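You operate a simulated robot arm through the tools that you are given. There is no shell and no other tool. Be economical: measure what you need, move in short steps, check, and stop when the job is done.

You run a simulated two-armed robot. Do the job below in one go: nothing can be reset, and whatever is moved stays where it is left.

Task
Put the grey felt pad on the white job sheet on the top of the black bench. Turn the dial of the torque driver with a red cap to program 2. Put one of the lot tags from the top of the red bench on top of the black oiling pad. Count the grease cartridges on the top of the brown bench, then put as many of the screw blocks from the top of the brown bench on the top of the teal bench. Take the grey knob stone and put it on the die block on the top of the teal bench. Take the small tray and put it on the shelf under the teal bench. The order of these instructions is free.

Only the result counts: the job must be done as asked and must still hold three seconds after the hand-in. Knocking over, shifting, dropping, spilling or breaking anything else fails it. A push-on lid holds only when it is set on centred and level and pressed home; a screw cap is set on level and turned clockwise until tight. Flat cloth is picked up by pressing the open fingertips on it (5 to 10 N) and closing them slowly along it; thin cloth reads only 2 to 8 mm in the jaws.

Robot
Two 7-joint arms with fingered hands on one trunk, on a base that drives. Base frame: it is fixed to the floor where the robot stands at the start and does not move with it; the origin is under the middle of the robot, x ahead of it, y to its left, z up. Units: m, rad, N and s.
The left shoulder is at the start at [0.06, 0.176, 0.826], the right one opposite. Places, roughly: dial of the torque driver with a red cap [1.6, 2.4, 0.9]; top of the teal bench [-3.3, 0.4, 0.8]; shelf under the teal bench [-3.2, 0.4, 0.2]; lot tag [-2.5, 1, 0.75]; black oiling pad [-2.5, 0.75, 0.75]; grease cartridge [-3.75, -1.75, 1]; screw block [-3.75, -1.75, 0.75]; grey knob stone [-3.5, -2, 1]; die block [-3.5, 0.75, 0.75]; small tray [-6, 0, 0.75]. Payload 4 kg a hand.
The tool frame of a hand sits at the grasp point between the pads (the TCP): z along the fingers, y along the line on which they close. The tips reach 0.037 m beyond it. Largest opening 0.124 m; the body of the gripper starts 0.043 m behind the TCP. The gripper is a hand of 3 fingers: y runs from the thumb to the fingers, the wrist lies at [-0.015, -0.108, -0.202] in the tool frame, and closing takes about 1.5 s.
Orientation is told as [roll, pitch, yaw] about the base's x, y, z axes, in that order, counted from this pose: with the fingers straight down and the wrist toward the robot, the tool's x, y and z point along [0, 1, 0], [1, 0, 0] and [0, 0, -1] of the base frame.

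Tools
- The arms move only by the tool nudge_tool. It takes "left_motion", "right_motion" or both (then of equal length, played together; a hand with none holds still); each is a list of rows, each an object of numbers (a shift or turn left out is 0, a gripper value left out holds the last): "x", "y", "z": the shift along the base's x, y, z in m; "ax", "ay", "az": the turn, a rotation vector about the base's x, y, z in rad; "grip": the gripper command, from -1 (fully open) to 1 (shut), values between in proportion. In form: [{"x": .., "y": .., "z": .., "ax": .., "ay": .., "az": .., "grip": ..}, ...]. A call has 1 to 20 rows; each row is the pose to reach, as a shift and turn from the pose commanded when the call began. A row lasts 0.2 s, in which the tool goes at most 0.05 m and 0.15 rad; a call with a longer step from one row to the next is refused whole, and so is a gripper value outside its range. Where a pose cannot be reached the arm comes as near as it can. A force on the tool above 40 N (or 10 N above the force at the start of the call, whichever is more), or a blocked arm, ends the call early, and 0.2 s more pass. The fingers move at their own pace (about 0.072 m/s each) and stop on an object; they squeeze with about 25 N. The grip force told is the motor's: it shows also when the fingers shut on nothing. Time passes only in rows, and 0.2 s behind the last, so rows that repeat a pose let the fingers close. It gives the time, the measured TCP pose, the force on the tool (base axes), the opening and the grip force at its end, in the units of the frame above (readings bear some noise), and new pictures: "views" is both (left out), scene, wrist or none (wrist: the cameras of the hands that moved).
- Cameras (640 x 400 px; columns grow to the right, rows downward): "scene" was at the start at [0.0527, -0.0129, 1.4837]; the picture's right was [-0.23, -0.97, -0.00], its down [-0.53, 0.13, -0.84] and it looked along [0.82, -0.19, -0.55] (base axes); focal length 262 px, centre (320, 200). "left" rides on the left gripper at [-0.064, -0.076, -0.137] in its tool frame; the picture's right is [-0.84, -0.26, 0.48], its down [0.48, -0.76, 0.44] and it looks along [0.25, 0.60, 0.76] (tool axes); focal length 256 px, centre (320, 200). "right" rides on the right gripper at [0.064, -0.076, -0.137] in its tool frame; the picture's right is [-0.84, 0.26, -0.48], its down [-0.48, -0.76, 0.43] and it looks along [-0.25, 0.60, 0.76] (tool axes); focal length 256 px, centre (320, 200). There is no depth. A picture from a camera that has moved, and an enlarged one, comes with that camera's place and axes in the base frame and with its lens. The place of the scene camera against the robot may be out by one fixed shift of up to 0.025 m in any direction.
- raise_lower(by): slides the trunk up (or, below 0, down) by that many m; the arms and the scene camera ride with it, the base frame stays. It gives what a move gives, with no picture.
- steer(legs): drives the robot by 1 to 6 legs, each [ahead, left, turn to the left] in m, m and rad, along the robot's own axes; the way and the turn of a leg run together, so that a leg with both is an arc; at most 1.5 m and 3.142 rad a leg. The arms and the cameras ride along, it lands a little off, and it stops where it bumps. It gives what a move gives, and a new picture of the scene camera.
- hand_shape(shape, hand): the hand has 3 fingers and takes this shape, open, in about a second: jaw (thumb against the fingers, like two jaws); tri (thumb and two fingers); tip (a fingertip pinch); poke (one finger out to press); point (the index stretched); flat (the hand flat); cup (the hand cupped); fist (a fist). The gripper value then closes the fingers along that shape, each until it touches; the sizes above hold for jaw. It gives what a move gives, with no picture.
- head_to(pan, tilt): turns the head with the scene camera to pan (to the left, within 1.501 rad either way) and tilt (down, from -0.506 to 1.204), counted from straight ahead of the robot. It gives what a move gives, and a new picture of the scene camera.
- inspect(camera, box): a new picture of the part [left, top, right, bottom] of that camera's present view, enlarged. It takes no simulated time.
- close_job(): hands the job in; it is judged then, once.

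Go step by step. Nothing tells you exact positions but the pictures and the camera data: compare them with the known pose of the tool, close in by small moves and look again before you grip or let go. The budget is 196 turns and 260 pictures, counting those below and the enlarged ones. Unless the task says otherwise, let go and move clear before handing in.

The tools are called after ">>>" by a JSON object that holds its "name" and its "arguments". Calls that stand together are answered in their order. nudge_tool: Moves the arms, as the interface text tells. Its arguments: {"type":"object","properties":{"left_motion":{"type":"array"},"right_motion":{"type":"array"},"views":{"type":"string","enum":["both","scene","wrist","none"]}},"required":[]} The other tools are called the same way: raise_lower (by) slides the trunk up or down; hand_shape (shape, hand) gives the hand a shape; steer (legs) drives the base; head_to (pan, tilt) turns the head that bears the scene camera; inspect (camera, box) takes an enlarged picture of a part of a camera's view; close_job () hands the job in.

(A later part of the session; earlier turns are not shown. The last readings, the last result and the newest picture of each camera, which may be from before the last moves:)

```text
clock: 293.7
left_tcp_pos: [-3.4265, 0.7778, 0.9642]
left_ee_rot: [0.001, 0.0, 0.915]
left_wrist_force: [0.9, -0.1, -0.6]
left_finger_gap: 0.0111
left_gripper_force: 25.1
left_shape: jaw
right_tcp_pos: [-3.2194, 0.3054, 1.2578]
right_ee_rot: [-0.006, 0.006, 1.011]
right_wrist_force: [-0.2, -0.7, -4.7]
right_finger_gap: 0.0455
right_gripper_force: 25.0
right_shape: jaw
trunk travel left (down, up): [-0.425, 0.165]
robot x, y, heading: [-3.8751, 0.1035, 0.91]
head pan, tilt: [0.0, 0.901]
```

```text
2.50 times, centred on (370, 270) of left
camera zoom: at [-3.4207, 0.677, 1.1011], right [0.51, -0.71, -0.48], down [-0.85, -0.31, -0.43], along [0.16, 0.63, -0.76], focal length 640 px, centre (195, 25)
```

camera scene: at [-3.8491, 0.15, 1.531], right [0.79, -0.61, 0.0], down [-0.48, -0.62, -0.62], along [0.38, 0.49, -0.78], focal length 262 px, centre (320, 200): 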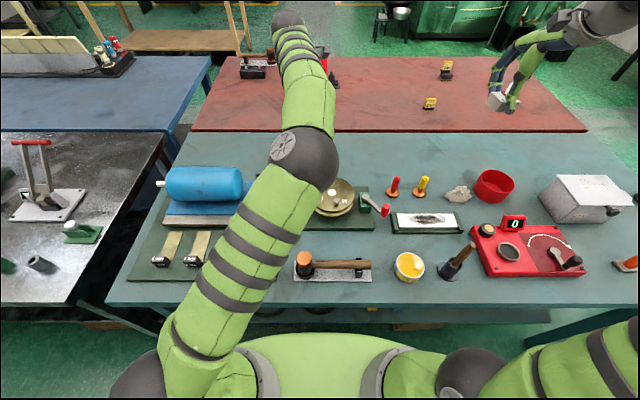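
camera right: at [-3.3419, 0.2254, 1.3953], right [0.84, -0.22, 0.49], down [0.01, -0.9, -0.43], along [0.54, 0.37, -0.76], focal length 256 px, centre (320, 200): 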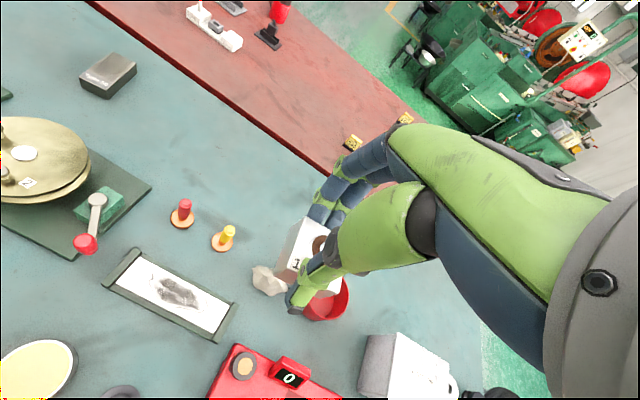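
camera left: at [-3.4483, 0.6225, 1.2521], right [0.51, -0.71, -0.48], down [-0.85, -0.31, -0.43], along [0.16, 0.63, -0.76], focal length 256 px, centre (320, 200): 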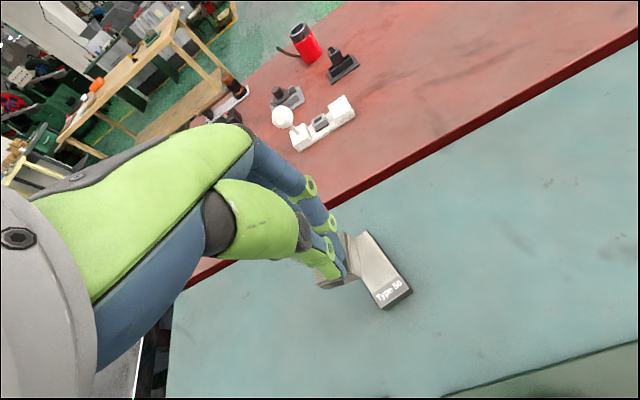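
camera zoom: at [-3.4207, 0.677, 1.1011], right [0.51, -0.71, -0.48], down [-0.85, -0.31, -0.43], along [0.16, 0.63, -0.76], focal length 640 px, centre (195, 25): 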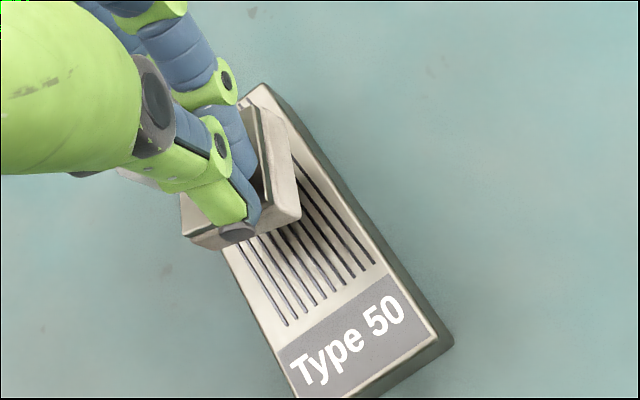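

Centred. I align the yaw with the block and lower gently to contact.

>>> {"name": "nudge_tool", "arguments": {"left_motion": [{"x": -0.001, "y": 0.001, "z": -0.006, "az": 0.1}, {"x": -0.001, "y": 0.001, "z": -0.012, "az": 0.2}, {"x": -0.001, "y": 0.001, "z": -0.016, "az": 0.2}, {"x": -0.001, "y": 0.001, "z": -0.02, "az": 0.2}], "views": "none"}}

>>> {"name": "inspect", "arguments": {"camera": "left", "box": [280, 190, 460, 350]}}

```text
clock: 294.7
left_tcp_pos: [-3.4288, 0.7786, 0.9448]
left_ee_rot: [0.003, -0.001, 1.116]
left_wrist_force: [0.2, -0.9, 1.7]
left_finger_gap: 0.0109
left_gripper_force: 25.0
left_shape: jaw
right_tcp_pos: [-3.2201, 0.3051, 1.2569]
right_ee_rot: [-0.005, 0.005, 1.013]
right_wrist_force: [-0.3, 0.2, -3.1]
right_finger_gap: 0.0453
right_gripper_force: 24.9
right_shape: jaw
trunk travel left (down, up): [-0.425, 0.165]
robot x, y, heading: [-3.8732, 0.1004, 0.91]
head pan, tilt: [0.0, 0.901]
```

```text
2.50 times, centred on (370, 270) of left
camera zoom: at [-3.4033, 0.6795, 1.0818], right [0.64, -0.6, -0.48], down [-0.77, -0.47, -0.43], along [0.03, 0.65, -0.76], focal length 640 px, centre (195, 25)
```

zoom: 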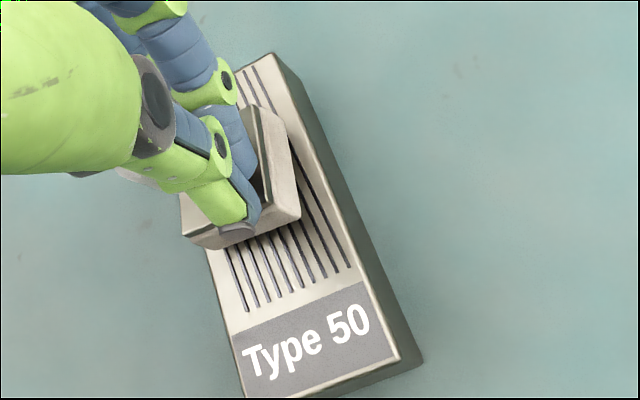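

The stone sits about 1 cm to the left; I raise slightly, shift right and lower again.

>>> {"name": "nudge_tool", "arguments": {"left_motion": [{"z": 0.006}, {"x": 0.007, "y": -0.006, "z": 0.006}, {"x": 0.007, "y": -0.006, "z": 0.0}, {"x": 0.007, "y": -0.006, "z": -0.004}], "views": "none"}}

>>> {"name": "inspect", "arguments": {"camera": "left", "box": [280, 190, 460, 350]}}

```text
clock: 295.7
left_tcp_pos: [-3.4221, 0.7699, 0.944]
left_ee_rot: [-0.004, -0.005, 1.108]
left_wrist_force: [0.2, -4.5, 14.2]
left_finger_gap: 0.0113
left_gripper_force: 25.4
left_shape: jaw
right_tcp_pos: [-3.2197, 0.304, 1.2581]
right_ee_rot: [-0.005, 0.005, 1.011]
right_wrist_force: [-0.2, -0.2, -4.0]
right_finger_gap: 0.045
right_gripper_force: 25.4
right_shape: jaw
trunk travel left (down, up): [-0.425, 0.165]
robot x, y, heading: [-3.8759, 0.105, 0.909]
head pan, tilt: [0.0, 0.901]
```

```text
2.50 times, centred on (370, 270) of left
camera zoom: at [-3.399, 0.6716, 1.0804], right [0.64, -0.6, -0.48], down [-0.77, -0.46, -0.44], along [0.04, 0.65, -0.76], focal length 640 px, centre (195, 25)
```

zoom: 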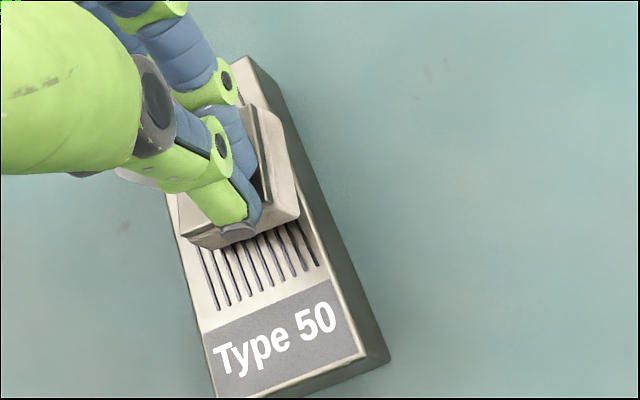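

Contact (14 N) and centred. I release and lift.

>>> {"name": "nudge_tool", "arguments": {"left_motion": [{"grip": 0.6}, {"grip": 0.2}, {"grip": 0.0}, {"grip": 0.0}, {"grip": 0.0, "z": 0.02}, {"z": 0.06}, {"z": 0.1}, {"z": 0.14}, {"z": 0.18}], "views": "wrist"}}

>>> {"name": "inspect", "arguments": {"camera": "left", "box": [300, 180, 480, 340]}}

```text
clock: 297.7
left_tcp_pos: [-3.4427, 0.7775, 1.1198]
left_ee_rot: [-0.002, 0.002, 1.105]
left_wrist_force: [0.7, -0.2, -0.6]
left_finger_gap: 0.0619
left_gripper_force: 0.0
left_shape: jaw
left hand out of reach, approached as far as the arm can: row 5, 6, 7, 8, 9
right_tcp_pos: [-3.2197, 0.3054, 1.258]
right_ee_rot: [-0.007, 0.004, 1.013]
right_wrist_force: [0.0, 0.9, -3.7]
right_finger_gap: 0.0449
right_gripper_force: 24.9
right_shape: jaw
trunk travel left (down, up): [-0.425, 0.165]
robot x, y, heading: [-3.87, 0.1015, 0.913]
head pan, tilt: [0.0, 0.901]
camera left: at [-3.4205, 0.6804, 1.2563], right [0.63, -0.61, -0.48], down [-0.77, -0.46, -0.43], along [0.04, 0.65, -0.76], focal length 256 px, centre (320, 200)
```

left: 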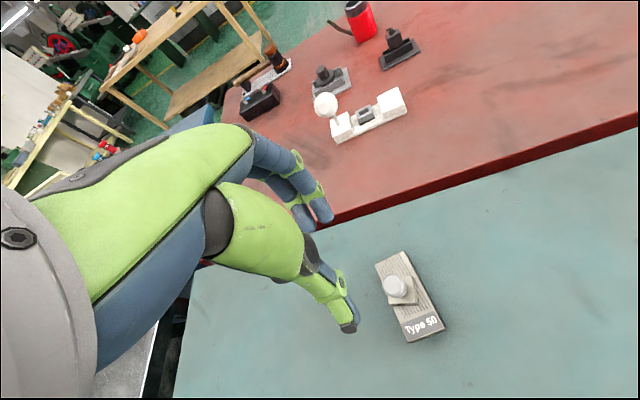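

```text
2.50 times, centred on (390, 260) of left
camera zoom: at [-3.4205, 0.6804, 1.2563], right [0.63, -0.61, -0.48], down [-0.77, -0.46, -0.43], along [0.04, 0.65, -0.76], focal length 640 px, centre (145, 50)
```

zoom: 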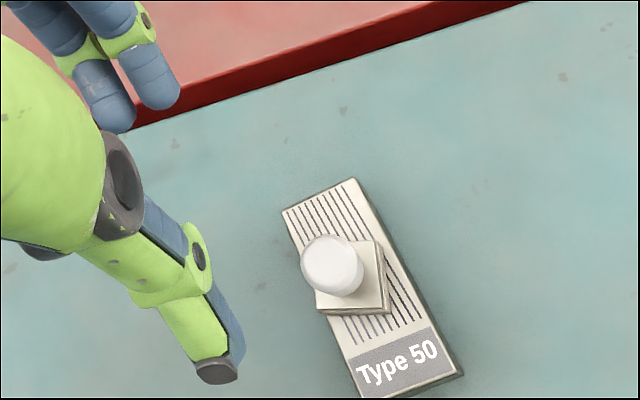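

The stone is on the die block. I retract the left hand and move the right hand with block 1 over the free far strip at about (-3.285, 0.657).

>>> {"name": "nudge_tool", "arguments": {"left_motion": [{"x": -0.03, "y": -0.01, "z": 0.02}, {"x": -0.06, "y": -0.02, "z": 0.04}, {"x": -0.09, "y": -0.035, "z": 0.06}, {"x": -0.12, "y": -0.045, "z": 0.08}, {"x": -0.15, "y": -0.06, "z": 0.1}, {"x": -0.185, "y": -0.07, "z": 0.1}, {"x": -0.218, "y": -0.084, "z": 0.1}], "views": "none"}}

>>> {"name": "nudge_tool", "arguments": {"right_motion": [{"x": -0.01, "y": 0.045}, {"x": -0.02, "y": 0.09}, {"x": -0.03, "y": 0.13, "z": -0.02}, {"x": -0.035, "y": 0.17, "z": -0.04}, {"x": -0.04, "y": 0.21, "z": -0.06}, {"x": -0.045, "y": 0.25, "z": -0.08}, {"x": -0.05, "y": 0.29, "z": -0.1}, {"x": -0.06, "y": 0.32, "z": -0.13}, {"x": -0.065, "y": 0.352, "z": -0.16}, {"x": -0.065, "y": 0.352, "z": -0.2}], "views": "wrist"}}

```text
clock: 299.3
left_tcp_pos: [-3.6628, 0.6905, 1.2218]
left_ee_rot: [0.001, 0.003, 1.114]
left_wrist_force: [0.2, 0.2, 0.2]
left_finger_gap: 0.0618
left_gripper_force: 0.0
left_shape: jaw
right_tcp_pos: [-3.2201, 0.3045, 1.2567]
right_ee_rot: [-0.005, 0.003, 1.01]
right_wrist_force: [-0.1, -0.4, -4.2]
right_finger_gap: 0.0452
right_gripper_force: 25.3
right_shape: jaw
trunk travel left (down, up): [-0.425, 0.165]
robot x, y, heading: [-3.8708, 0.1007, 0.911]
head pan, tilt: [0.0, 0.901]
```

```text
clock: 301.5
left_tcp_pos: [-3.6606, 0.6917, 1.2217]
left_ee_rot: [0.001, 0.0, 1.115]
left_wrist_force: [-0.3, -0.7, 0.1]
left_finger_gap: 0.0617
left_gripper_force: 0.0
left_shape: jaw
right_tcp_pos: [-3.2828, 0.6592, 1.0575]
right_ee_rot: [-0.005, 0.004, 1.013]
right_wrist_force: [0.3, -0.5, -4.4]
right_finger_gap: 0.0449
right_gripper_force: 24.6
right_shape: jaw
trunk travel left (down, up): [-0.425, 0.165]
robot x, y, heading: [-3.8716, 0.1058, 0.909]
head pan, tilt: [0.0, 0.901]
camera right: at [-3.3763, 0.6277, 1.1956], right [0.84, -0.22, 0.49], down [0.01, -0.9, -0.43], along [0.54, 0.37, -0.76], focal length 256 px, centre (320, 200)
```

right: 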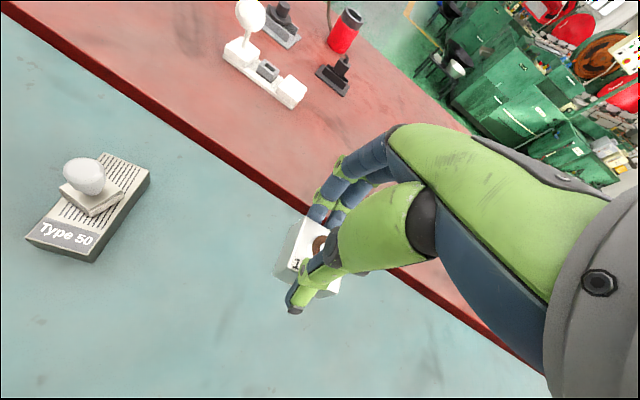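

The spot is clear teal surface. I lower the block until it touches.

>>> {"name": "nudge_tool", "arguments": {"right_motion": [{"z": -0.04}, {"z": -0.08}, {"z": -0.12}, {"z": -0.142}, {"z": -0.148}, {"z": -0.153}, {"z": -0.158}], "views": "none"}}

```text
clock: 303.1
left_tcp_pos: [-3.661, 0.692, 1.221]
left_ee_rot: [0.002, 0.002, 1.114]
left_wrist_force: [0.5, -1.1, 0.1]
left_finger_gap: 0.0618
left_gripper_force: 0.1
left_shape: jaw
right_tcp_pos: [-3.2848, 0.6566, 0.8995]
right_ee_rot: [-0.007, 0.005, 1.011]
right_wrist_force: [0.1, 0.1, -3.1]
right_finger_gap: 0.0451
right_gripper_force: 25.1
right_shape: jaw
trunk travel left (down, up): [-0.425, 0.165]
robot x, y, heading: [-3.8756, 0.1049, 0.909]
head pan, tilt: [0.0, 0.901]
```

>>> {"name": "nudge_tool", "arguments": {"right_motion": [{"z": -0.003}, {"z": -0.006}, {"z": -0.009}, {"z": -0.012}], "views": "none"}}

>>> {"name": "inspect", "arguments": {"camera": "right", "box": [220, 180, 400, 340]}}

```text
clock: 304.1
left_tcp_pos: [-3.6634, 0.6882, 1.2234]
left_ee_rot: [-0.001, -0.002, 1.115]
left_wrist_force: [-0.2, 0.6, 0.7]
left_finger_gap: 0.0616
left_gripper_force: 0.1
left_shape: jaw
right_tcp_pos: [-3.2842, 0.6581, 0.8948]
right_ee_rot: [-0.006, -0.007, 1.011]
right_wrist_force: [0.6, -2.8, 36.6]
right_finger_gap: 0.0461
right_gripper_force: 24.4
right_shape: jaw
trunk travel left (down, up): [-0.425, 0.165]
robot x, y, heading: [-3.8723, 0.1067, 0.918]
head pan, tilt: [0.0, 0.901]
```

```text
2.50 times, centred on (310, 260) of right
camera zoom: at [-3.3801, 0.6264, 1.031], right [0.84, -0.23, 0.49], down [0.01, -0.9, -0.44], along [0.54, 0.37, -0.75], focal length 640 px, centre (345, 50)
```

zoom: 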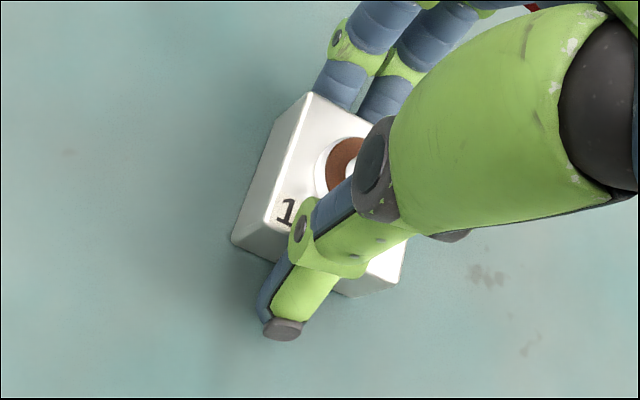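

On the bench. I relieve the force slightly, open and lift clear.

>>> {"name": "nudge_tool", "arguments": {"right_motion": [{"z": 0.006, "grip": 0.1}, {"z": 0.007, "grip": -0.2}, {"z": 0.007, "grip": -0.3}, {"z": 0.007}, {"z": 0.04}, {"z": 0.08}, {"z": 0.12}, {"z": 0.16}, {"z": 0.2}, {"z": 0.23}], "views": "wrist"}}

```text
clock: 306.3
left_tcp_pos: [-3.6619, 0.6914, 1.2217]
left_ee_rot: [0.001, 0.001, 1.115]
left_wrist_force: [0.2, -0.1, 0.1]
left_finger_gap: 0.0616
left_gripper_force: 0.0
left_shape: jaw
right_tcp_pos: [-3.2869, 0.6587, 1.1204]
right_ee_rot: [-0.004, 0.005, 1.013]
right_wrist_force: [-0.1, 0.2, 1.0]
right_finger_gap: 0.0804
right_gripper_force: 0.1
right_shape: jaw
trunk travel left (down, up): [-0.425, 0.165]
robot x, y, heading: [-3.8752, 0.1015, 0.913]
head pan, tilt: [0.0, 0.901]
camera right: at [-3.3802, 0.6283, 1.258], right [0.84, -0.22, 0.49], down [0.01, -0.9, -0.43], along [0.53, 0.37, -0.76], focal length 256 px, centre (320, 200)
```

right: 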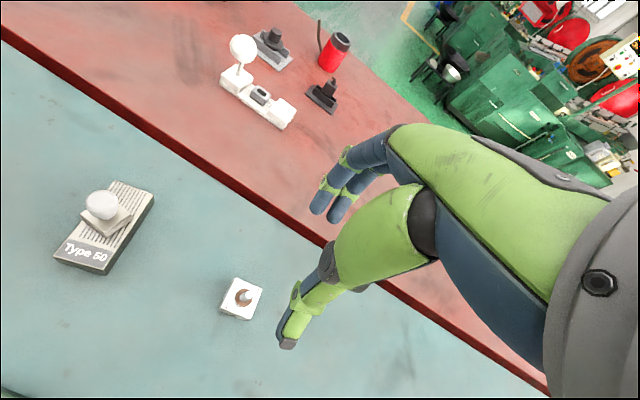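

Block 1 stands on the teal bench. I retract, raise the trunk, back off, turn around and return to the brown bench for a second block.

>>> {"name": "nudge_tool", "arguments": {"right_motion": [{"z": 0.03, "y": -0.02}, {"z": 0.06, "y": -0.05, "x": -0.005}, {"z": 0.09, "y": -0.08, "x": -0.01}, {"z": 0.1, "y": -0.12, "x": -0.015}, {"z": 0.1, "y": -0.16, "x": -0.02}, {"z": 0.1, "y": -0.2, "x": -0.03}, {"z": 0.1, "y": -0.247, "x": -0.04}], "views": "none"}}

>>> {"name": "raise_lower", "arguments": {"by": 0.15}}

>>> {"name": "steer", "arguments": {"legs": [[-0.33, 0, 0], [0, 0, -1.57], [0, 0, -1.58], [0.05, 1.33, 0]]}}

>>> {"name": "head_to", "arguments": {"pan": 0, "tilt": 0.75}}

```text
clock: 307.9
left_tcp_pos: [-3.6614, 0.6886, 1.2217]
left_ee_rot: [0.002, 0.001, 1.116]
left_wrist_force: [-0.1, -0.8, -0.7]
left_finger_gap: 0.0618
left_gripper_force: 0.1
left_shape: jaw
right_tcp_pos: [-3.3265, 0.41, 1.2191]
right_ee_rot: [-0.006, 0.003, 1.011]
right_wrist_force: [-0.6, -0.7, -0.3]
right_finger_gap: 0.0803
right_gripper_force: 0.1
right_shape: jaw
trunk travel left (down, up): [-0.425, 0.165]
robot x, y, heading: [-3.8717, 0.1001, 0.913]
head pan, tilt: [0.0, 0.901]
```

```text
clock: 309.7
left_tcp_pos: [-3.6609, 0.6911, 1.3707]
left_ee_rot: [0.003, 0.001, 1.116]
left_wrist_force: [-0.1, 1.2, 0.1]
left_finger_gap: 0.0619
left_gripper_force: 0.0
left_shape: jaw
right_tcp_pos: [-3.3266, 0.4105, 1.3671]
right_ee_rot: [-0.005, 0.005, 1.013]
right_wrist_force: [0.4, 0.1, 0.0]
right_finger_gap: 0.0803
right_gripper_force: 0.0
right_shape: jaw
trunk travel left (down, up): [-0.575, 0.015]
robot x, y, heading: [-3.8708, 0.0999, 0.908]
head pan, tilt: [0.0, 0.901]
```

```text
clock: 325.8
left_tcp_pos: [-3.2411, -1.5922, 1.3707]
left_ee_rot: [0.003, 0.0, -2.011]
left_wrist_force: [0.7, 0.6, -0.4]
left_finger_gap: 0.0618
left_gripper_force: 0.1
left_shape: jaw
right_tcp_pos: [-3.5821, -1.3166, 1.367]
right_ee_rot: [-0.005, 0.003, -2.115]
right_wrist_force: [0.8, -1.0, 0.4]
right_finger_gap: 0.0804
right_gripper_force: 0.1
right_shape: jaw
trunk travel left (down, up): [-0.575, 0.015]
robot x, y, heading: [-3.0408, -1.0009, -2.213]
head pan, tilt: [0.0, 0.901]
camera scene: at [-3.0714, -1.0282, 1.6811], right [-0.8, 0.6, 0.0], down [0.47, 0.63, -0.62], along [-0.37, -0.5, -0.78], focal length 262 px, centre (320, 200)
```

scene: 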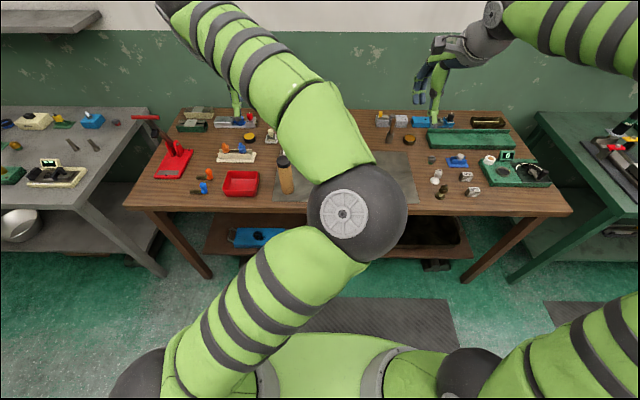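

```text
clock: 326.5
left_tcp_pos: [-3.2431, -1.5908, 1.3711]
left_ee_rot: [0.002, 0.0, -2.01]
left_wrist_force: [-0.6, 0.4, -0.1]
left_finger_gap: 0.0618
left_gripper_force: 0.1
left_shape: jaw
right_tcp_pos: [-3.5815, -1.3163, 1.368]
right_ee_rot: [-0.005, 0.005, -2.113]
right_wrist_force: [-0.2, -0.7, 0.2]
right_finger_gap: 0.0803
right_gripper_force: 0.1
right_shape: jaw
trunk travel left (down, up): [-0.575, 0.015]
robot x, y, heading: [-3.0384, -0.9985, -2.216]
head pan, tilt: [0.0, 0.75]
camera scene: at [-3.0762, -1.0337, 1.693], right [-0.8, 0.6, 0.0], down [0.41, 0.55, -0.73], along [-0.44, -0.58, -0.68], focal length 262 px, centre (320, 200)
```

scene: 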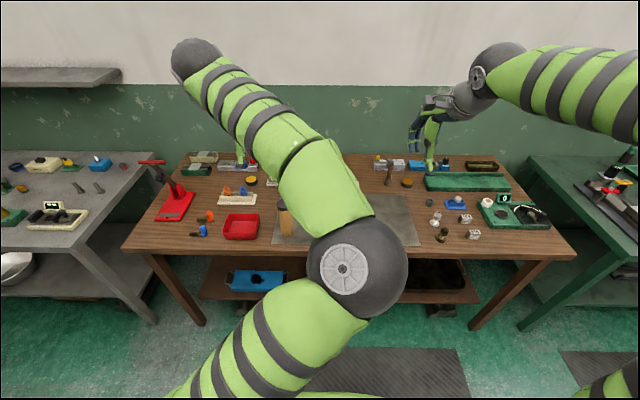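

C1 still stands. I drive closer, lower the trunk and position the right hand over block 3.

>>> {"name": "steer", "arguments": {"legs": [[0.32, 0, -0.02]]}}

>>> {"name": "raise_lower", "arguments": {"by": -0.13}}

>>> {"name": "nudge_tool", "arguments": {"left_motion": [{"x": 0.04, "y": -0.03}, {"x": 0.08, "y": -0.06}, {"x": 0.12, "y": -0.09}, {"x": 0.12, "y": -0.09}, {"x": 0.12, "y": -0.09}], "right_motion": [{"az": 0.1}, {"y": -0.02, "az": 0.2}, {"x": -0.01, "y": -0.05, "z": -0.02, "az": 0.3}, {"x": -0.02, "y": -0.09, "z": -0.04, "az": 0.4}, {"x": -0.03, "y": -0.12, "z": -0.06, "az": 0.4}], "views": "wrist"}}

```text
clock: 328.6
left_tcp_pos: [-3.4524, -1.8445, 1.371]
left_ee_rot: [0.003, 0.0, -2.03]
left_wrist_force: [0.3, -1.6, 0.0]
left_finger_gap: 0.0619
left_gripper_force: 0.1
left_shape: jaw
right_tcp_pos: [-3.7866, -1.5625, 1.3676]
right_ee_rot: [-0.004, 0.005, -2.136]
right_wrist_force: [0.2, -0.3, 0.2]
right_finger_gap: 0.0802
right_gripper_force: 0.1
right_shape: jaw
trunk travel left (down, up): [-0.575, 0.015]
robot x, y, heading: [-3.2362, -1.2556, -2.235]
head pan, tilt: [0.0, 0.75]
camera scene: at [-3.2751, -1.2912, 1.6929], right [-0.79, 0.62, 0.0], down [0.42, 0.54, -0.73], along [-0.45, -0.58, -0.68], focal length 262 px, centre (320, 200)
```

scene: 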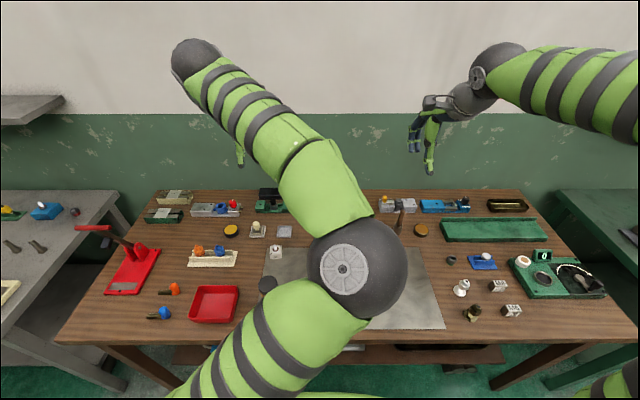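

```text
clock: 330.2
left_tcp_pos: [-3.4511, -1.844, 1.2415]
left_ee_rot: [0.001, 0.001, -2.032]
left_wrist_force: [0.1, -1.0, -0.4]
left_finger_gap: 0.0618
left_gripper_force: 0.0
left_shape: jaw
right_tcp_pos: [-3.7865, -1.5614, 1.2385]
right_ee_rot: [-0.005, 0.004, -2.135]
right_wrist_force: [0.6, 0.8, 0.5]
right_finger_gap: 0.0805
right_gripper_force: 0.0
right_shape: jaw
trunk travel left (down, up): [-0.445, 0.145]
robot x, y, heading: [-3.2367, -1.2571, -2.236]
head pan, tilt: [0.0, 0.75]
```

```text
clock: 331.4
left_tcp_pos: [-3.332, -1.9364, 1.2414]
left_ee_rot: [0.001, 0.001, -2.033]
left_wrist_force: [0.5, -1.1, 0.3]
left_finger_gap: 0.062
left_gripper_force: 0.0
left_shape: jaw
right_tcp_pos: [-3.8155, -1.6848, 1.1759]
right_ee_rot: [-0.006, 0.003, -1.736]
right_wrist_force: [-0.4, 0.0, 0.5]
right_finger_gap: 0.0805
right_gripper_force: 0.1
right_shape: jaw
trunk travel left (down, up): [-0.445, 0.145]
robot x, y, heading: [-3.2336, -1.2532, -2.23]
head pan, tilt: [0.0, 0.75]
camera right: at [-3.7397, -1.6219, 1.314], right [-0.87, -0.12, 0.49], down [-0.36, 0.83, -0.43], along [-0.35, -0.54, -0.76], focal length 256 px, centre (320, 200)
camera left: at [-3.3546, -1.8415, 1.3789], right [-0.64, 0.6, -0.48], down [0.77, 0.47, -0.43], along [-0.04, -0.65, -0.76], focal length 256 px, centre (320, 200)
```

right: 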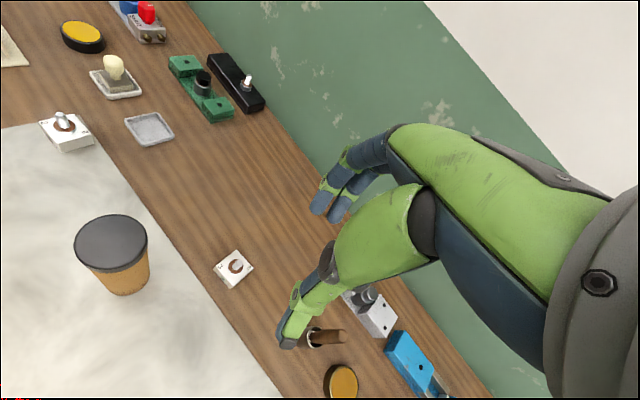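
left: 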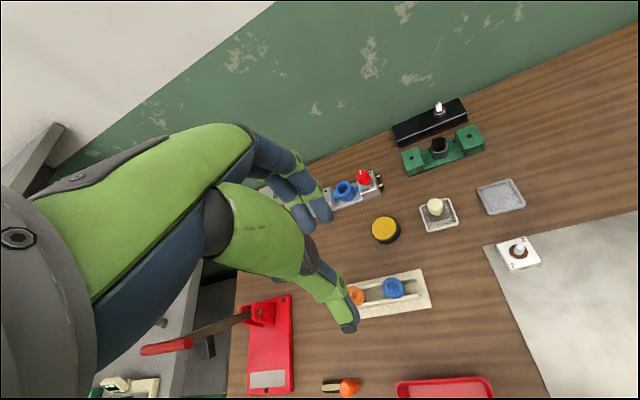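

>>> {"name": "inspect", "arguments": {"camera": "right", "box": [180, 220, 340, 350]}}

```text
3.08 times, centred on (260, 285) of right
camera zoom: at [-3.7397, -1.6219, 1.314], right [-0.87, -0.12, 0.49], down [-0.36, 0.83, -0.43], along [-0.35, -0.54, -0.76], focal length 788 px, centre (505, -62)
```

zoom: 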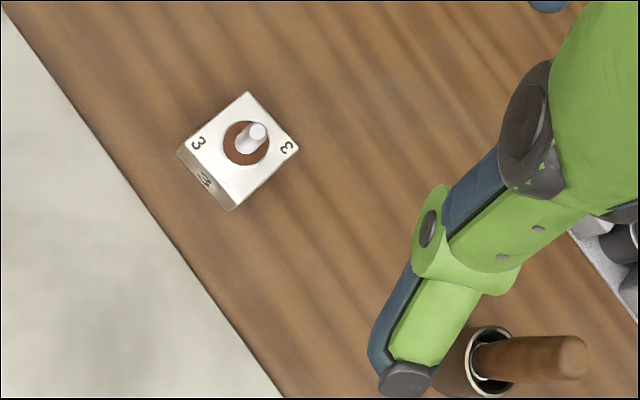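

Block 3 is at (-3.804, -1.738), edges parallel to the nominal hand; C2 stays clear of the hand. I turn back the yaw and descend.

>>> {"name": "nudge_tool", "arguments": {"right_motion": [{"x": 0.003, "y": -0.01, "z": -0.01, "az": -0.1}, {"x": 0.006, "y": -0.025, "z": -0.03, "az": -0.2}, {"x": 0.009, "y": -0.04, "z": -0.06, "az": -0.3}, {"x": 0.011, "y": -0.053, "z": -0.1, "az": -0.37}, {"x": 0.011, "y": -0.053, "z": -0.14, "az": -0.37}, {"x": 0.011, "y": -0.053, "z": -0.18, "az": -0.37}, {"x": 0.011, "y": -0.053, "z": -0.22, "az": -0.37}], "views": "wrist"}}

>>> {"name": "inspect", "arguments": {"camera": "right", "box": [200, 180, 380, 340]}}

```text
clock: 333.0
left_tcp_pos: [-3.3332, -1.9353, 1.2427]
left_ee_rot: [0.002, 0.001, -2.032]
left_wrist_force: [-0.9, 0.4, 0.8]
left_finger_gap: 0.0618
left_gripper_force: 0.1
left_shape: jaw
right_tcp_pos: [-3.8045, -1.737, 0.9571]
right_ee_rot: [-0.005, 0.003, -2.108]
right_wrist_force: [-0.6, 0.2, 0.2]
right_finger_gap: 0.0802
right_gripper_force: 0.0
right_shape: jaw
trunk travel left (down, up): [-0.445, 0.145]
robot x, y, heading: [-3.2367, -1.2608, -2.238]
head pan, tilt: [0.0, 0.75]
camera right: at [-3.7098, -1.7061, 1.095], right [-0.85, 0.2, 0.49], down [-0.03, 0.9, -0.43], along [-0.53, -0.38, -0.76], focal length 256 px, centre (320, 200)
```

right: 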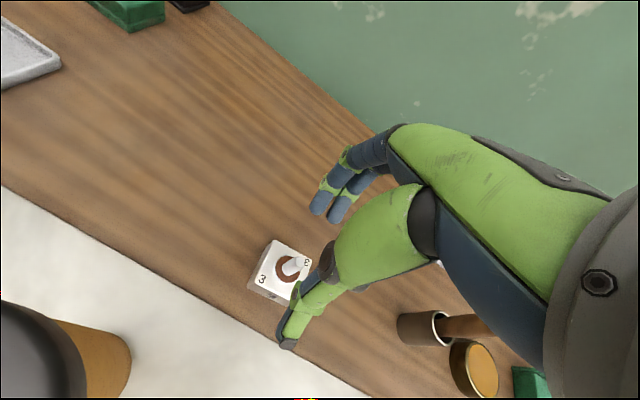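

```text
2.50 times, centred on (290, 260) of right
camera zoom: at [-3.7098, -1.7061, 1.095], right [-0.85, 0.2, 0.49], down [-0.03, 0.9, -0.43], along [-0.53, -0.38, -0.76], focal length 640 px, centre (395, 50)
```

zoom: 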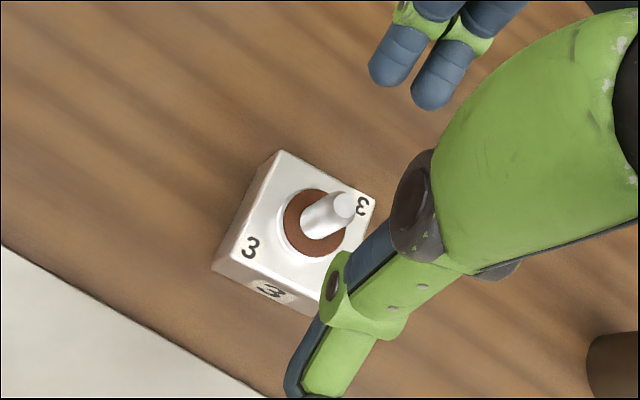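

>>> {"name": "nudge_tool", "arguments": {"right_motion": [{"y": -0.005, "z": -0.03}, {"y": -0.005, "z": -0.058}, {"y": -0.005, "z": -0.058, "grip": 0.1}, {"y": -0.005, "z": -0.058, "grip": 0.4}, {"y": -0.005, "z": -0.058, "grip": 1}, {"y": -0.005, "z": -0.058}, {"y": -0.005, "z": -0.058}, {"y": -0.005, "z": -0.058}, {"y": -0.005, "z": -0.03}, {"y": -0.005, "z": 0.01}], "views": "wrist"}}

```text
clock: 335.2
left_tcp_pos: [-3.3317, -1.934, 1.2424]
left_ee_rot: [0.002, -0.001, -2.032]
left_wrist_force: [-0.2, -0.3, -0.3]
left_finger_gap: 0.0615
left_gripper_force: 0.1
left_shape: jaw
right_tcp_pos: [-3.8038, -1.7405, 0.9689]
right_ee_rot: [-0.006, 0.005, -2.104]
right_wrist_force: [-0.1, -0.8, -4.1]
right_finger_gap: 0.0428
right_gripper_force: 24.9
right_shape: jaw
trunk travel left (down, up): [-0.445, 0.145]
robot x, y, heading: [-3.2394, -1.2547, -2.238]
head pan, tilt: [0.0, 0.75]
camera right: at [-3.7086, -1.7106, 1.1067], right [-0.85, 0.2, 0.49], down [-0.03, 0.9, -0.43], along [-0.53, -0.38, -0.76], focal length 256 px, centre (320, 200)
```

right: 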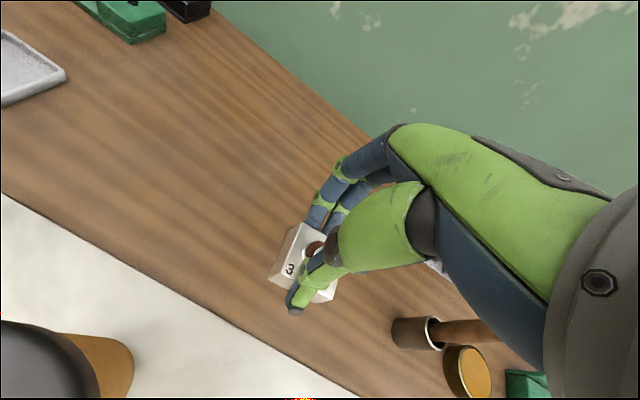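

Block 3 is held. I lift, back out, and go around to the teal bench again.

>>> {"name": "nudge_tool", "arguments": {"right_motion": [{"z": 0.04}, {"z": 0.08}, {"z": 0.12}, {"z": 0.16}, {"z": 0.2}, {"z": 0.24, "x": 0.01, "y": 0.015}, {"z": 0.26, "x": 0.02, "y": 0.04}, {"z": 0.26, "x": 0.04, "y": 0.07}, {"z": 0.26, "x": 0.055, "y": 0.1}], "views": "none"}}

>>> {"name": "raise_lower", "arguments": {"by": 0.13}}

>>> {"name": "steer", "arguments": {"legs": [[-0.33, 0, 0], [0, -1.2, 0], [0, 0, 1.57], [0, 0, 1.57]]}}

```text
clock: 337.2
left_tcp_pos: [-3.3318, -1.9346, 1.2427]
left_ee_rot: [0.002, 0.0, -2.032]
left_wrist_force: [0.8, -0.7, 0.2]
left_finger_gap: 0.0618
left_gripper_force: 0.0
left_shape: jaw
right_tcp_pos: [-3.7466, -1.6383, 1.2284]
right_ee_rot: [-0.006, 0.003, -2.105]
right_wrist_force: [0.1, 0.2, -3.0]
right_finger_gap: 0.0425
right_gripper_force: 25.5
right_shape: jaw
trunk travel left (down, up): [-0.445, 0.145]
robot x, y, heading: [-3.2358, -1.2592, -2.243]
head pan, tilt: [0.0, 0.75]
```

```text
clock: 338.8
left_tcp_pos: [-3.3322, -1.9342, 1.3725]
left_ee_rot: [0.001, 0.001, -2.031]
left_wrist_force: [-0.7, 0.0, -0.1]
left_finger_gap: 0.0621
left_gripper_force: 0.1
left_shape: jaw
right_tcp_pos: [-3.7478, -1.6405, 1.3579]
right_ee_rot: [-0.005, 0.005, -2.105]
right_wrist_force: [0.5, -0.1, -3.7]
right_finger_gap: 0.0422
right_gripper_force: 24.8
right_shape: jaw
trunk travel left (down, up): [-0.575, 0.015]
robot x, y, heading: [-3.2396, -1.2611, -2.24]
head pan, tilt: [0.0, 0.75]
```

```text
clock: 354.3
left_tcp_pos: [-3.8823, 0.4176, 1.373]
left_ee_rot: [0.001, 0.002, 1.115]
left_wrist_force: [0.6, -0.5, 0.4]
left_finger_gap: 0.0618
left_gripper_force: 0.0
left_shape: jaw
right_tcp_pos: [-3.4649, 0.1227, 1.3591]
right_ee_rot: [-0.006, 0.005, 1.041]
right_wrist_force: [-0.4, 0.6, -4.1]
right_finger_gap: 0.0419
right_gripper_force: 24.9
right_shape: jaw
trunk travel left (down, up): [-0.575, 0.015]
robot x, y, heading: [-3.9728, -0.261, 0.91]
head pan, tilt: [0.0, 0.75]
camera scene: at [-3.9466, -0.2101, 1.693], right [0.79, -0.61, 0.0], down [-0.42, -0.54, -0.73], along [0.45, 0.58, -0.68], focal length 262 px, centre (320, 200)
```

scene: 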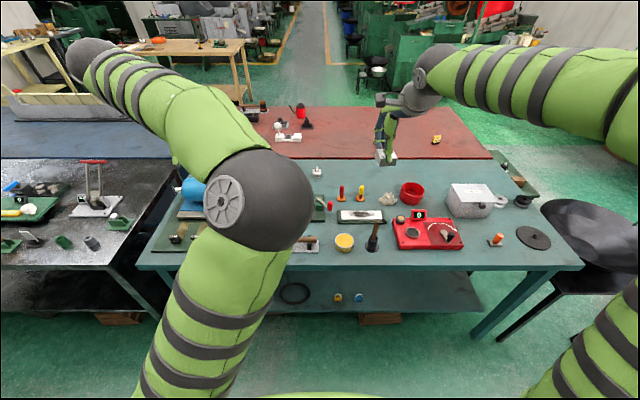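

I move up to the teal bench, lower the trunk, and bring block 3 over the free spot right of block 1.

>>> {"name": "steer", "arguments": {"legs": [[0.33, 0, 0]]}}

>>> {"name": "raise_lower", "arguments": {"by": -0.15}}

>>> {"name": "nudge_tool", "arguments": {"right_motion": [{"x": 0.015, "y": 0.03}, {"x": 0.03, "y": 0.06}, {"x": 0.045, "y": 0.09, "z": -0.02}, {"x": 0.06, "y": 0.12, "z": -0.04}, {"x": 0.072, "y": 0.15, "z": -0.06}, {"x": 0.085, "y": 0.17, "z": -0.1}], "views": "wrist"}}

```text
clock: 356.4
left_tcp_pos: [-3.6893, 0.6752, 1.3718]
left_ee_rot: [0.003, 0.003, 1.123]
left_wrist_force: [-0.2, 1.2, -0.3]
left_finger_gap: 0.0615
left_gripper_force: 0.1
left_shape: jaw
right_tcp_pos: [-3.2688, 0.3852, 1.3578]
right_ee_rot: [-0.004, 0.006, 1.048]
right_wrist_force: [0.7, -0.2, -4.1]
right_finger_gap: 0.042
right_gripper_force: 24.6
right_shape: jaw
trunk travel left (down, up): [-0.575, 0.015]
robot x, y, heading: [-3.7756, -0.0038, 0.914]
head pan, tilt: [0.0, 0.75]
camera scene: at [-3.7489, 0.0469, 1.6929], right [0.79, -0.61, 0.0], down [-0.41, -0.54, -0.73], along [0.44, 0.58, -0.68], focal length 262 px, centre (320, 200)
```

scene: 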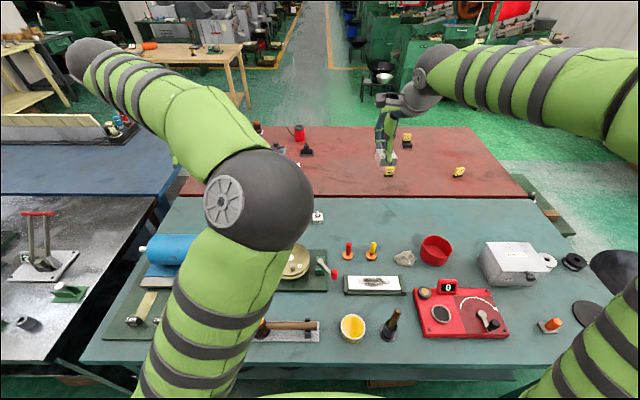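

```text
clock: 358.2
left_tcp_pos: [-3.689, 0.6735, 1.2233]
left_ee_rot: [0.002, -0.001, 1.121]
left_wrist_force: [0.7, 0.2, 0.1]
left_finger_gap: 0.062
left_gripper_force: 0.0
left_shape: jaw
right_tcp_pos: [-3.2702, 0.3831, 1.2078]
right_ee_rot: [-0.004, 0.005, 1.045]
right_wrist_force: [-0.2, 0.1, -4.1]
right_finger_gap: 0.0418
right_gripper_force: 24.6
right_shape: jaw
trunk travel left (down, up): [-0.425, 0.165]
robot x, y, heading: [-3.7776, -0.0078, 0.92]
head pan, tilt: [0.0, 0.75]
```

```text
clock: 359.6
left_tcp_pos: [-3.6878, 0.6734, 1.2214]
left_ee_rot: [0.002, 0.002, 1.122]
left_wrist_force: [-0.6, -1.5, -0.4]
left_finger_gap: 0.0617
left_gripper_force: 0.2
left_shape: jaw
right_tcp_pos: [-3.1827, 0.5548, 1.1075]
right_ee_rot: [-0.008, 0.007, 1.046]
right_wrist_force: [-0.1, 0.2, -4.8]
right_finger_gap: 0.0419
right_gripper_force: 24.8
right_shape: jaw
trunk travel left (down, up): [-0.425, 0.165]
robot x, y, heading: [-3.7757, -0.007, 0.916]
head pan, tilt: [0.0, 0.75]
camera right: at [-3.2752, 0.5203, 1.2453], right [0.85, -0.19, 0.49], down [0.04, -0.9, -0.43], along [0.52, 0.38, -0.76], focal length 256 px, centre (320, 200)
```

right: 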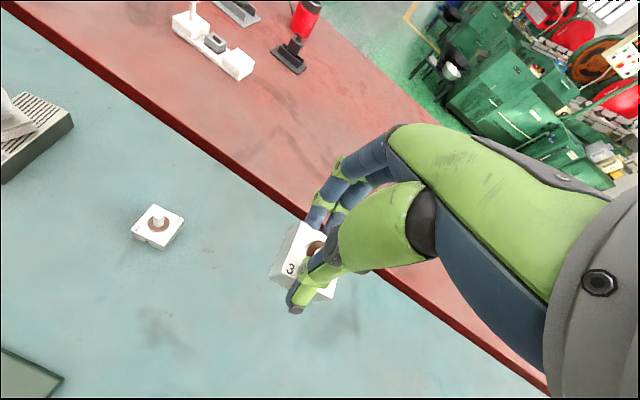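

>>> {"name": "nudge_tool", "arguments": {"right_motion": [{"z": -0.045}, {"z": -0.09}, {"z": -0.135}, {"z": -0.175}, {"z": -0.198}, {"z": -0.204}, {"z": -0.208}, {"z": -0.212}], "views": "none"}}

```text
clock: 361.4
left_tcp_pos: [-3.6893, 0.6721, 1.2237]
left_ee_rot: [0.0, -0.002, 1.122]
left_wrist_force: [-0.3, 0.5, -1.0]
left_finger_gap: 0.0617
left_gripper_force: 0.1
left_shape: jaw
right_tcp_pos: [-3.1843, 0.5529, 0.9017]
right_ee_rot: [-0.006, -0.005, 1.049]
right_wrist_force: [2.4, 0.4, 20.9]
right_finger_gap: 0.0416
right_gripper_force: 25.0
right_shape: jaw
trunk travel left (down, up): [-0.425, 0.165]
robot x, y, heading: [-3.7784, -0.0013, 0.915]
head pan, tilt: [0.0, 0.75]
```

Block 3 is in contact (21 N). I release and lift away.

>>> {"name": "nudge_tool", "arguments": {"right_motion": [{"z": 0.004, "grip": 0.2}, {"z": 0.005, "grip": -0.2}, {"z": 0.005, "grip": -0.3}, {"z": 0.005}, {"z": 0.04}, {"z": 0.08}, {"z": 0.12}, {"z": 0.16}, {"z": 0.2}, {"z": 0.24}], "views": "wrist"}}

```text
clock: 363.6
left_tcp_pos: [-3.6887, 0.6731, 1.2228]
left_ee_rot: [0.001, -0.001, 1.122]
left_wrist_force: [-0.5, 0.1, 0.0]
left_finger_gap: 0.0618
left_gripper_force: 0.2
left_shape: jaw
right_tcp_pos: [-3.1856, 0.553, 1.1371]
right_ee_rot: [-0.006, 0.005, 1.047]
right_wrist_force: [-0.2, -0.7, 0.2]
right_finger_gap: 0.0804
right_gripper_force: 0.1
right_shape: jaw
trunk travel left (down, up): [-0.425, 0.165]
robot x, y, heading: [-3.7745, -0.0028, 0.917]
head pan, tilt: [0.0, 0.75]
camera right: at [-3.2788, 0.5188, 1.274], right [0.85, -0.19, 0.49], down [0.04, -0.9, -0.43], along [0.52, 0.38, -0.76], focal length 256 px, centre (320, 200)
```

right: 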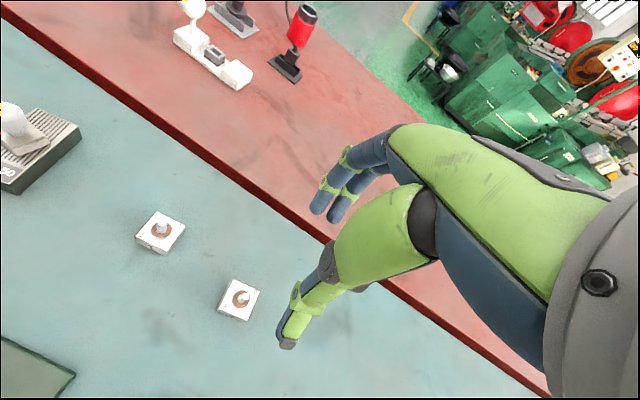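

Both blocks stand on the teal bench. I retract, back off and turn to go for the small tray.

>>> {"name": "nudge_tool", "arguments": {"right_motion": [{"z": 0.03, "y": -0.02}, {"z": 0.06, "y": -0.05, "x": -0.01}, {"z": 0.08, "y": -0.09, "x": -0.02}, {"z": 0.08, "y": -0.13, "x": -0.03}, {"z": 0.08, "y": -0.17, "x": -0.04}, {"z": 0.08, "y": -0.2, "x": -0.06}], "views": "none"}}

>>> {"name": "raise_lower", "arguments": {"by": 0.15}}

>>> {"name": "steer", "arguments": {"legs": [[-0.33, 0, 0], [0, 0, -1.57], [0, 0, -1.57]]}}

>>> {"name": "head_to", "arguments": {"pan": -0.8, "tilt": 0.5}}

```text
clock: 365.0
left_tcp_pos: [-3.6908, 0.6723, 1.2232]
left_ee_rot: [0.001, -0.001, 1.122]
left_wrist_force: [0.2, -0.4, 0.1]
left_finger_gap: 0.0618
left_gripper_force: 0.2
left_shape: jaw
right_tcp_pos: [-3.2477, 0.3512, 1.2172]
right_ee_rot: [-0.005, 0.001, 1.048]
right_wrist_force: [0.5, -0.1, -0.7]
right_finger_gap: 0.0803
right_gripper_force: 0.0
right_shape: jaw
trunk travel left (down, up): [-0.425, 0.165]
robot x, y, heading: [-3.7746, -0.006, 0.916]
head pan, tilt: [0.0, 0.75]
```

```text
clock: 366.8
left_tcp_pos: [-3.6905, 0.6744, 1.372]
left_ee_rot: [0.001, 0.0, 1.121]
left_wrist_force: [-0.6, 0.3, 0.5]
left_finger_gap: 0.0614
left_gripper_force: 0.0
left_shape: jaw
right_tcp_pos: [-3.2476, 0.3535, 1.3658]
right_ee_rot: [-0.005, 0.004, 1.047]
right_wrist_force: [-0.2, -0.7, -0.1]
right_finger_gap: 0.0803
right_gripper_force: 0.0
right_shape: jaw
trunk travel left (down, up): [-0.575, 0.015]
robot x, y, heading: [-3.7756, -0.0086, 0.921]
head pan, tilt: [0.0, 0.75]
```

```text
clock: 376.6
left_tcp_pos: [-4.0682, -0.9426, 1.3732]
left_ee_rot: [0.002, 0.001, -2.025]
left_wrist_force: [-0.7, -0.2, 0.2]
left_finger_gap: 0.0618
left_gripper_force: 0.1
left_shape: jaw
right_tcp_pos: [-4.5079, -0.6188, 1.3674]
right_ee_rot: [-0.006, 0.007, -2.1]
right_wrist_force: [-0.1, 0.5, 0.0]
right_finger_gap: 0.0803
right_gripper_force: 0.0
right_shape: jaw
trunk travel left (down, up): [-0.575, 0.015]
robot x, y, heading: [-3.9782, -0.2634, -2.225]
head pan, tilt: [0.0, 0.75]
camera scene: at [-4.0135, -0.2975, 1.693], right [-0.79, 0.61, 0.0], down [0.42, 0.54, -0.73], along [-0.45, -0.58, -0.68], focal length 262 px, centre (320, 200)
```

scene: 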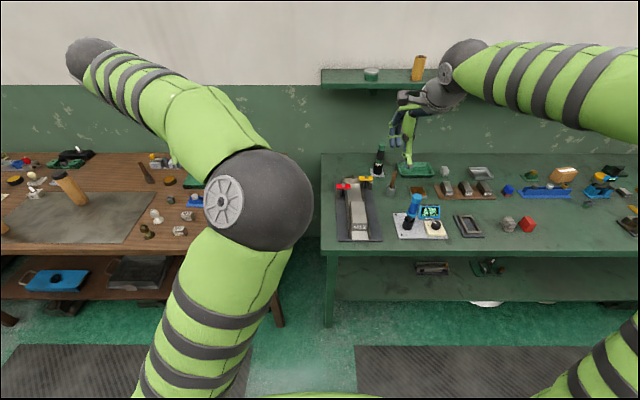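

```text
clock: 377.7
left_tcp_pos: [-4.0675, -0.9429, 1.3738]
left_ee_rot: [0.003, 0.001, -2.025]
left_wrist_force: [0.0, -0.3, 0.6]
left_finger_gap: 0.0616
left_gripper_force: 0.0
left_shape: jaw
right_tcp_pos: [-4.507, -0.6205, 1.3658]
right_ee_rot: [-0.005, 0.005, -2.098]
right_wrist_force: [0.0, 1.2, 0.6]
right_finger_gap: 0.0804
right_gripper_force: 0.0
right_shape: jaw
trunk travel left (down, up): [-0.575, 0.015]
robot x, y, heading: [-3.9737, -0.2648, -2.225]
head pan, tilt: [-0.799, 0.499]
camera scene: at [-4.0531, -0.2425, 1.7149], right [-0.11, 0.99, 0.0], down [0.48, 0.05, -0.88], along [-0.87, -0.1, -0.48], focal length 262 px, centre (320, 200)
```

scene: 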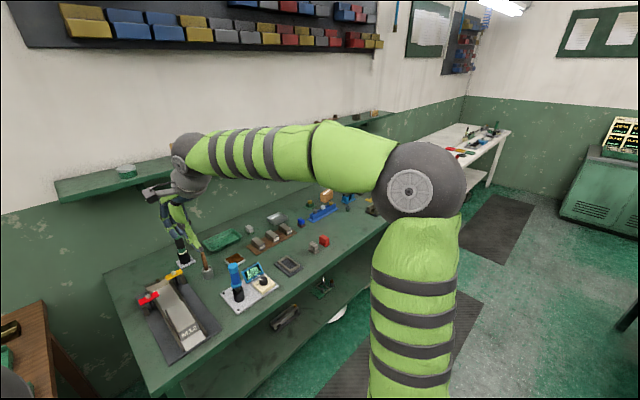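

The tray spot lies farther along. I strafe right and look.

>>> {"name": "steer", "arguments": {"legs": [[0, -1.4, 0]]}}

>>> {"name": "head_to", "arguments": {"pan": -0.1, "tilt": 0.6}}

```text
clock: 384.6
left_tcp_pos: [-5.1727, -0.0874, 1.3733]
left_ee_rot: [0.003, 0.0, -2.027]
left_wrist_force: [-0.7, 0.6, -0.8]
left_finger_gap: 0.0618
left_gripper_force: 0.0
left_shape: jaw
right_tcp_pos: [-5.6115, 0.2366, 1.3655]
right_ee_rot: [-0.005, 0.006, -2.1]
right_wrist_force: [-0.4, -1.0, 0.2]
right_finger_gap: 0.0804
right_gripper_force: 0.2
right_shape: jaw
trunk travel left (down, up): [-0.575, 0.015]
robot x, y, heading: [-5.0779, 0.5902, -2.233]
head pan, tilt: [-0.799, 0.499]
camera scene: at [-5.1554, 0.6124, 1.7149], right [-0.11, 0.99, 0.0], down [0.48, 0.05, -0.88], along [-0.87, -0.1, -0.48], focal length 262 px, centre (320, 200)
```

scene: 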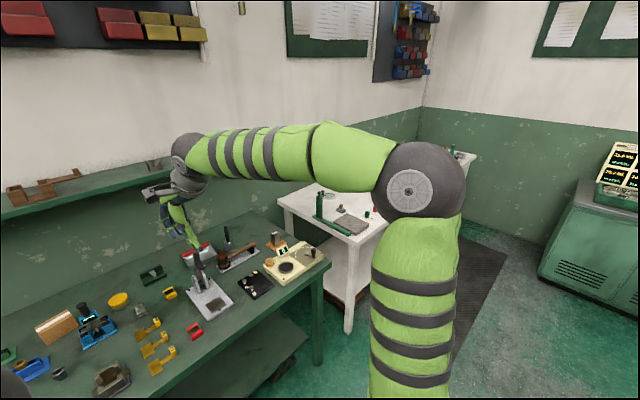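

```text
clock: 385.7
left_tcp_pos: [-5.1723, -0.0883, 1.3731]
left_ee_rot: [0.001, 0.0, -2.029]
left_wrist_force: [0.2, 0.4, -0.7]
left_finger_gap: 0.0617
left_gripper_force: 0.1
left_shape: jaw
right_tcp_pos: [-5.6097, 0.2366, 1.3672]
right_ee_rot: [-0.008, 0.005, -2.101]
right_wrist_force: [-0.4, -0.3, 0.0]
right_finger_gap: 0.0803
right_gripper_force: 0.1
right_shape: jaw
trunk travel left (down, up): [-0.575, 0.015]
robot x, y, heading: [-5.0799, 0.5932, -2.232]
head pan, tilt: [-0.099, 0.6]
camera scene: at [-5.1256, 0.5582, 1.7059], right [-0.72, 0.69, 0.0], down [0.39, 0.41, -0.83], along [-0.57, -0.6, -0.56], focal length 262 px, centre (320, 200)
```

scene: 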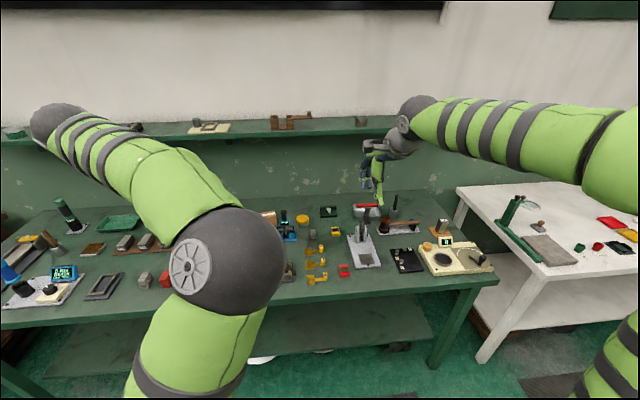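

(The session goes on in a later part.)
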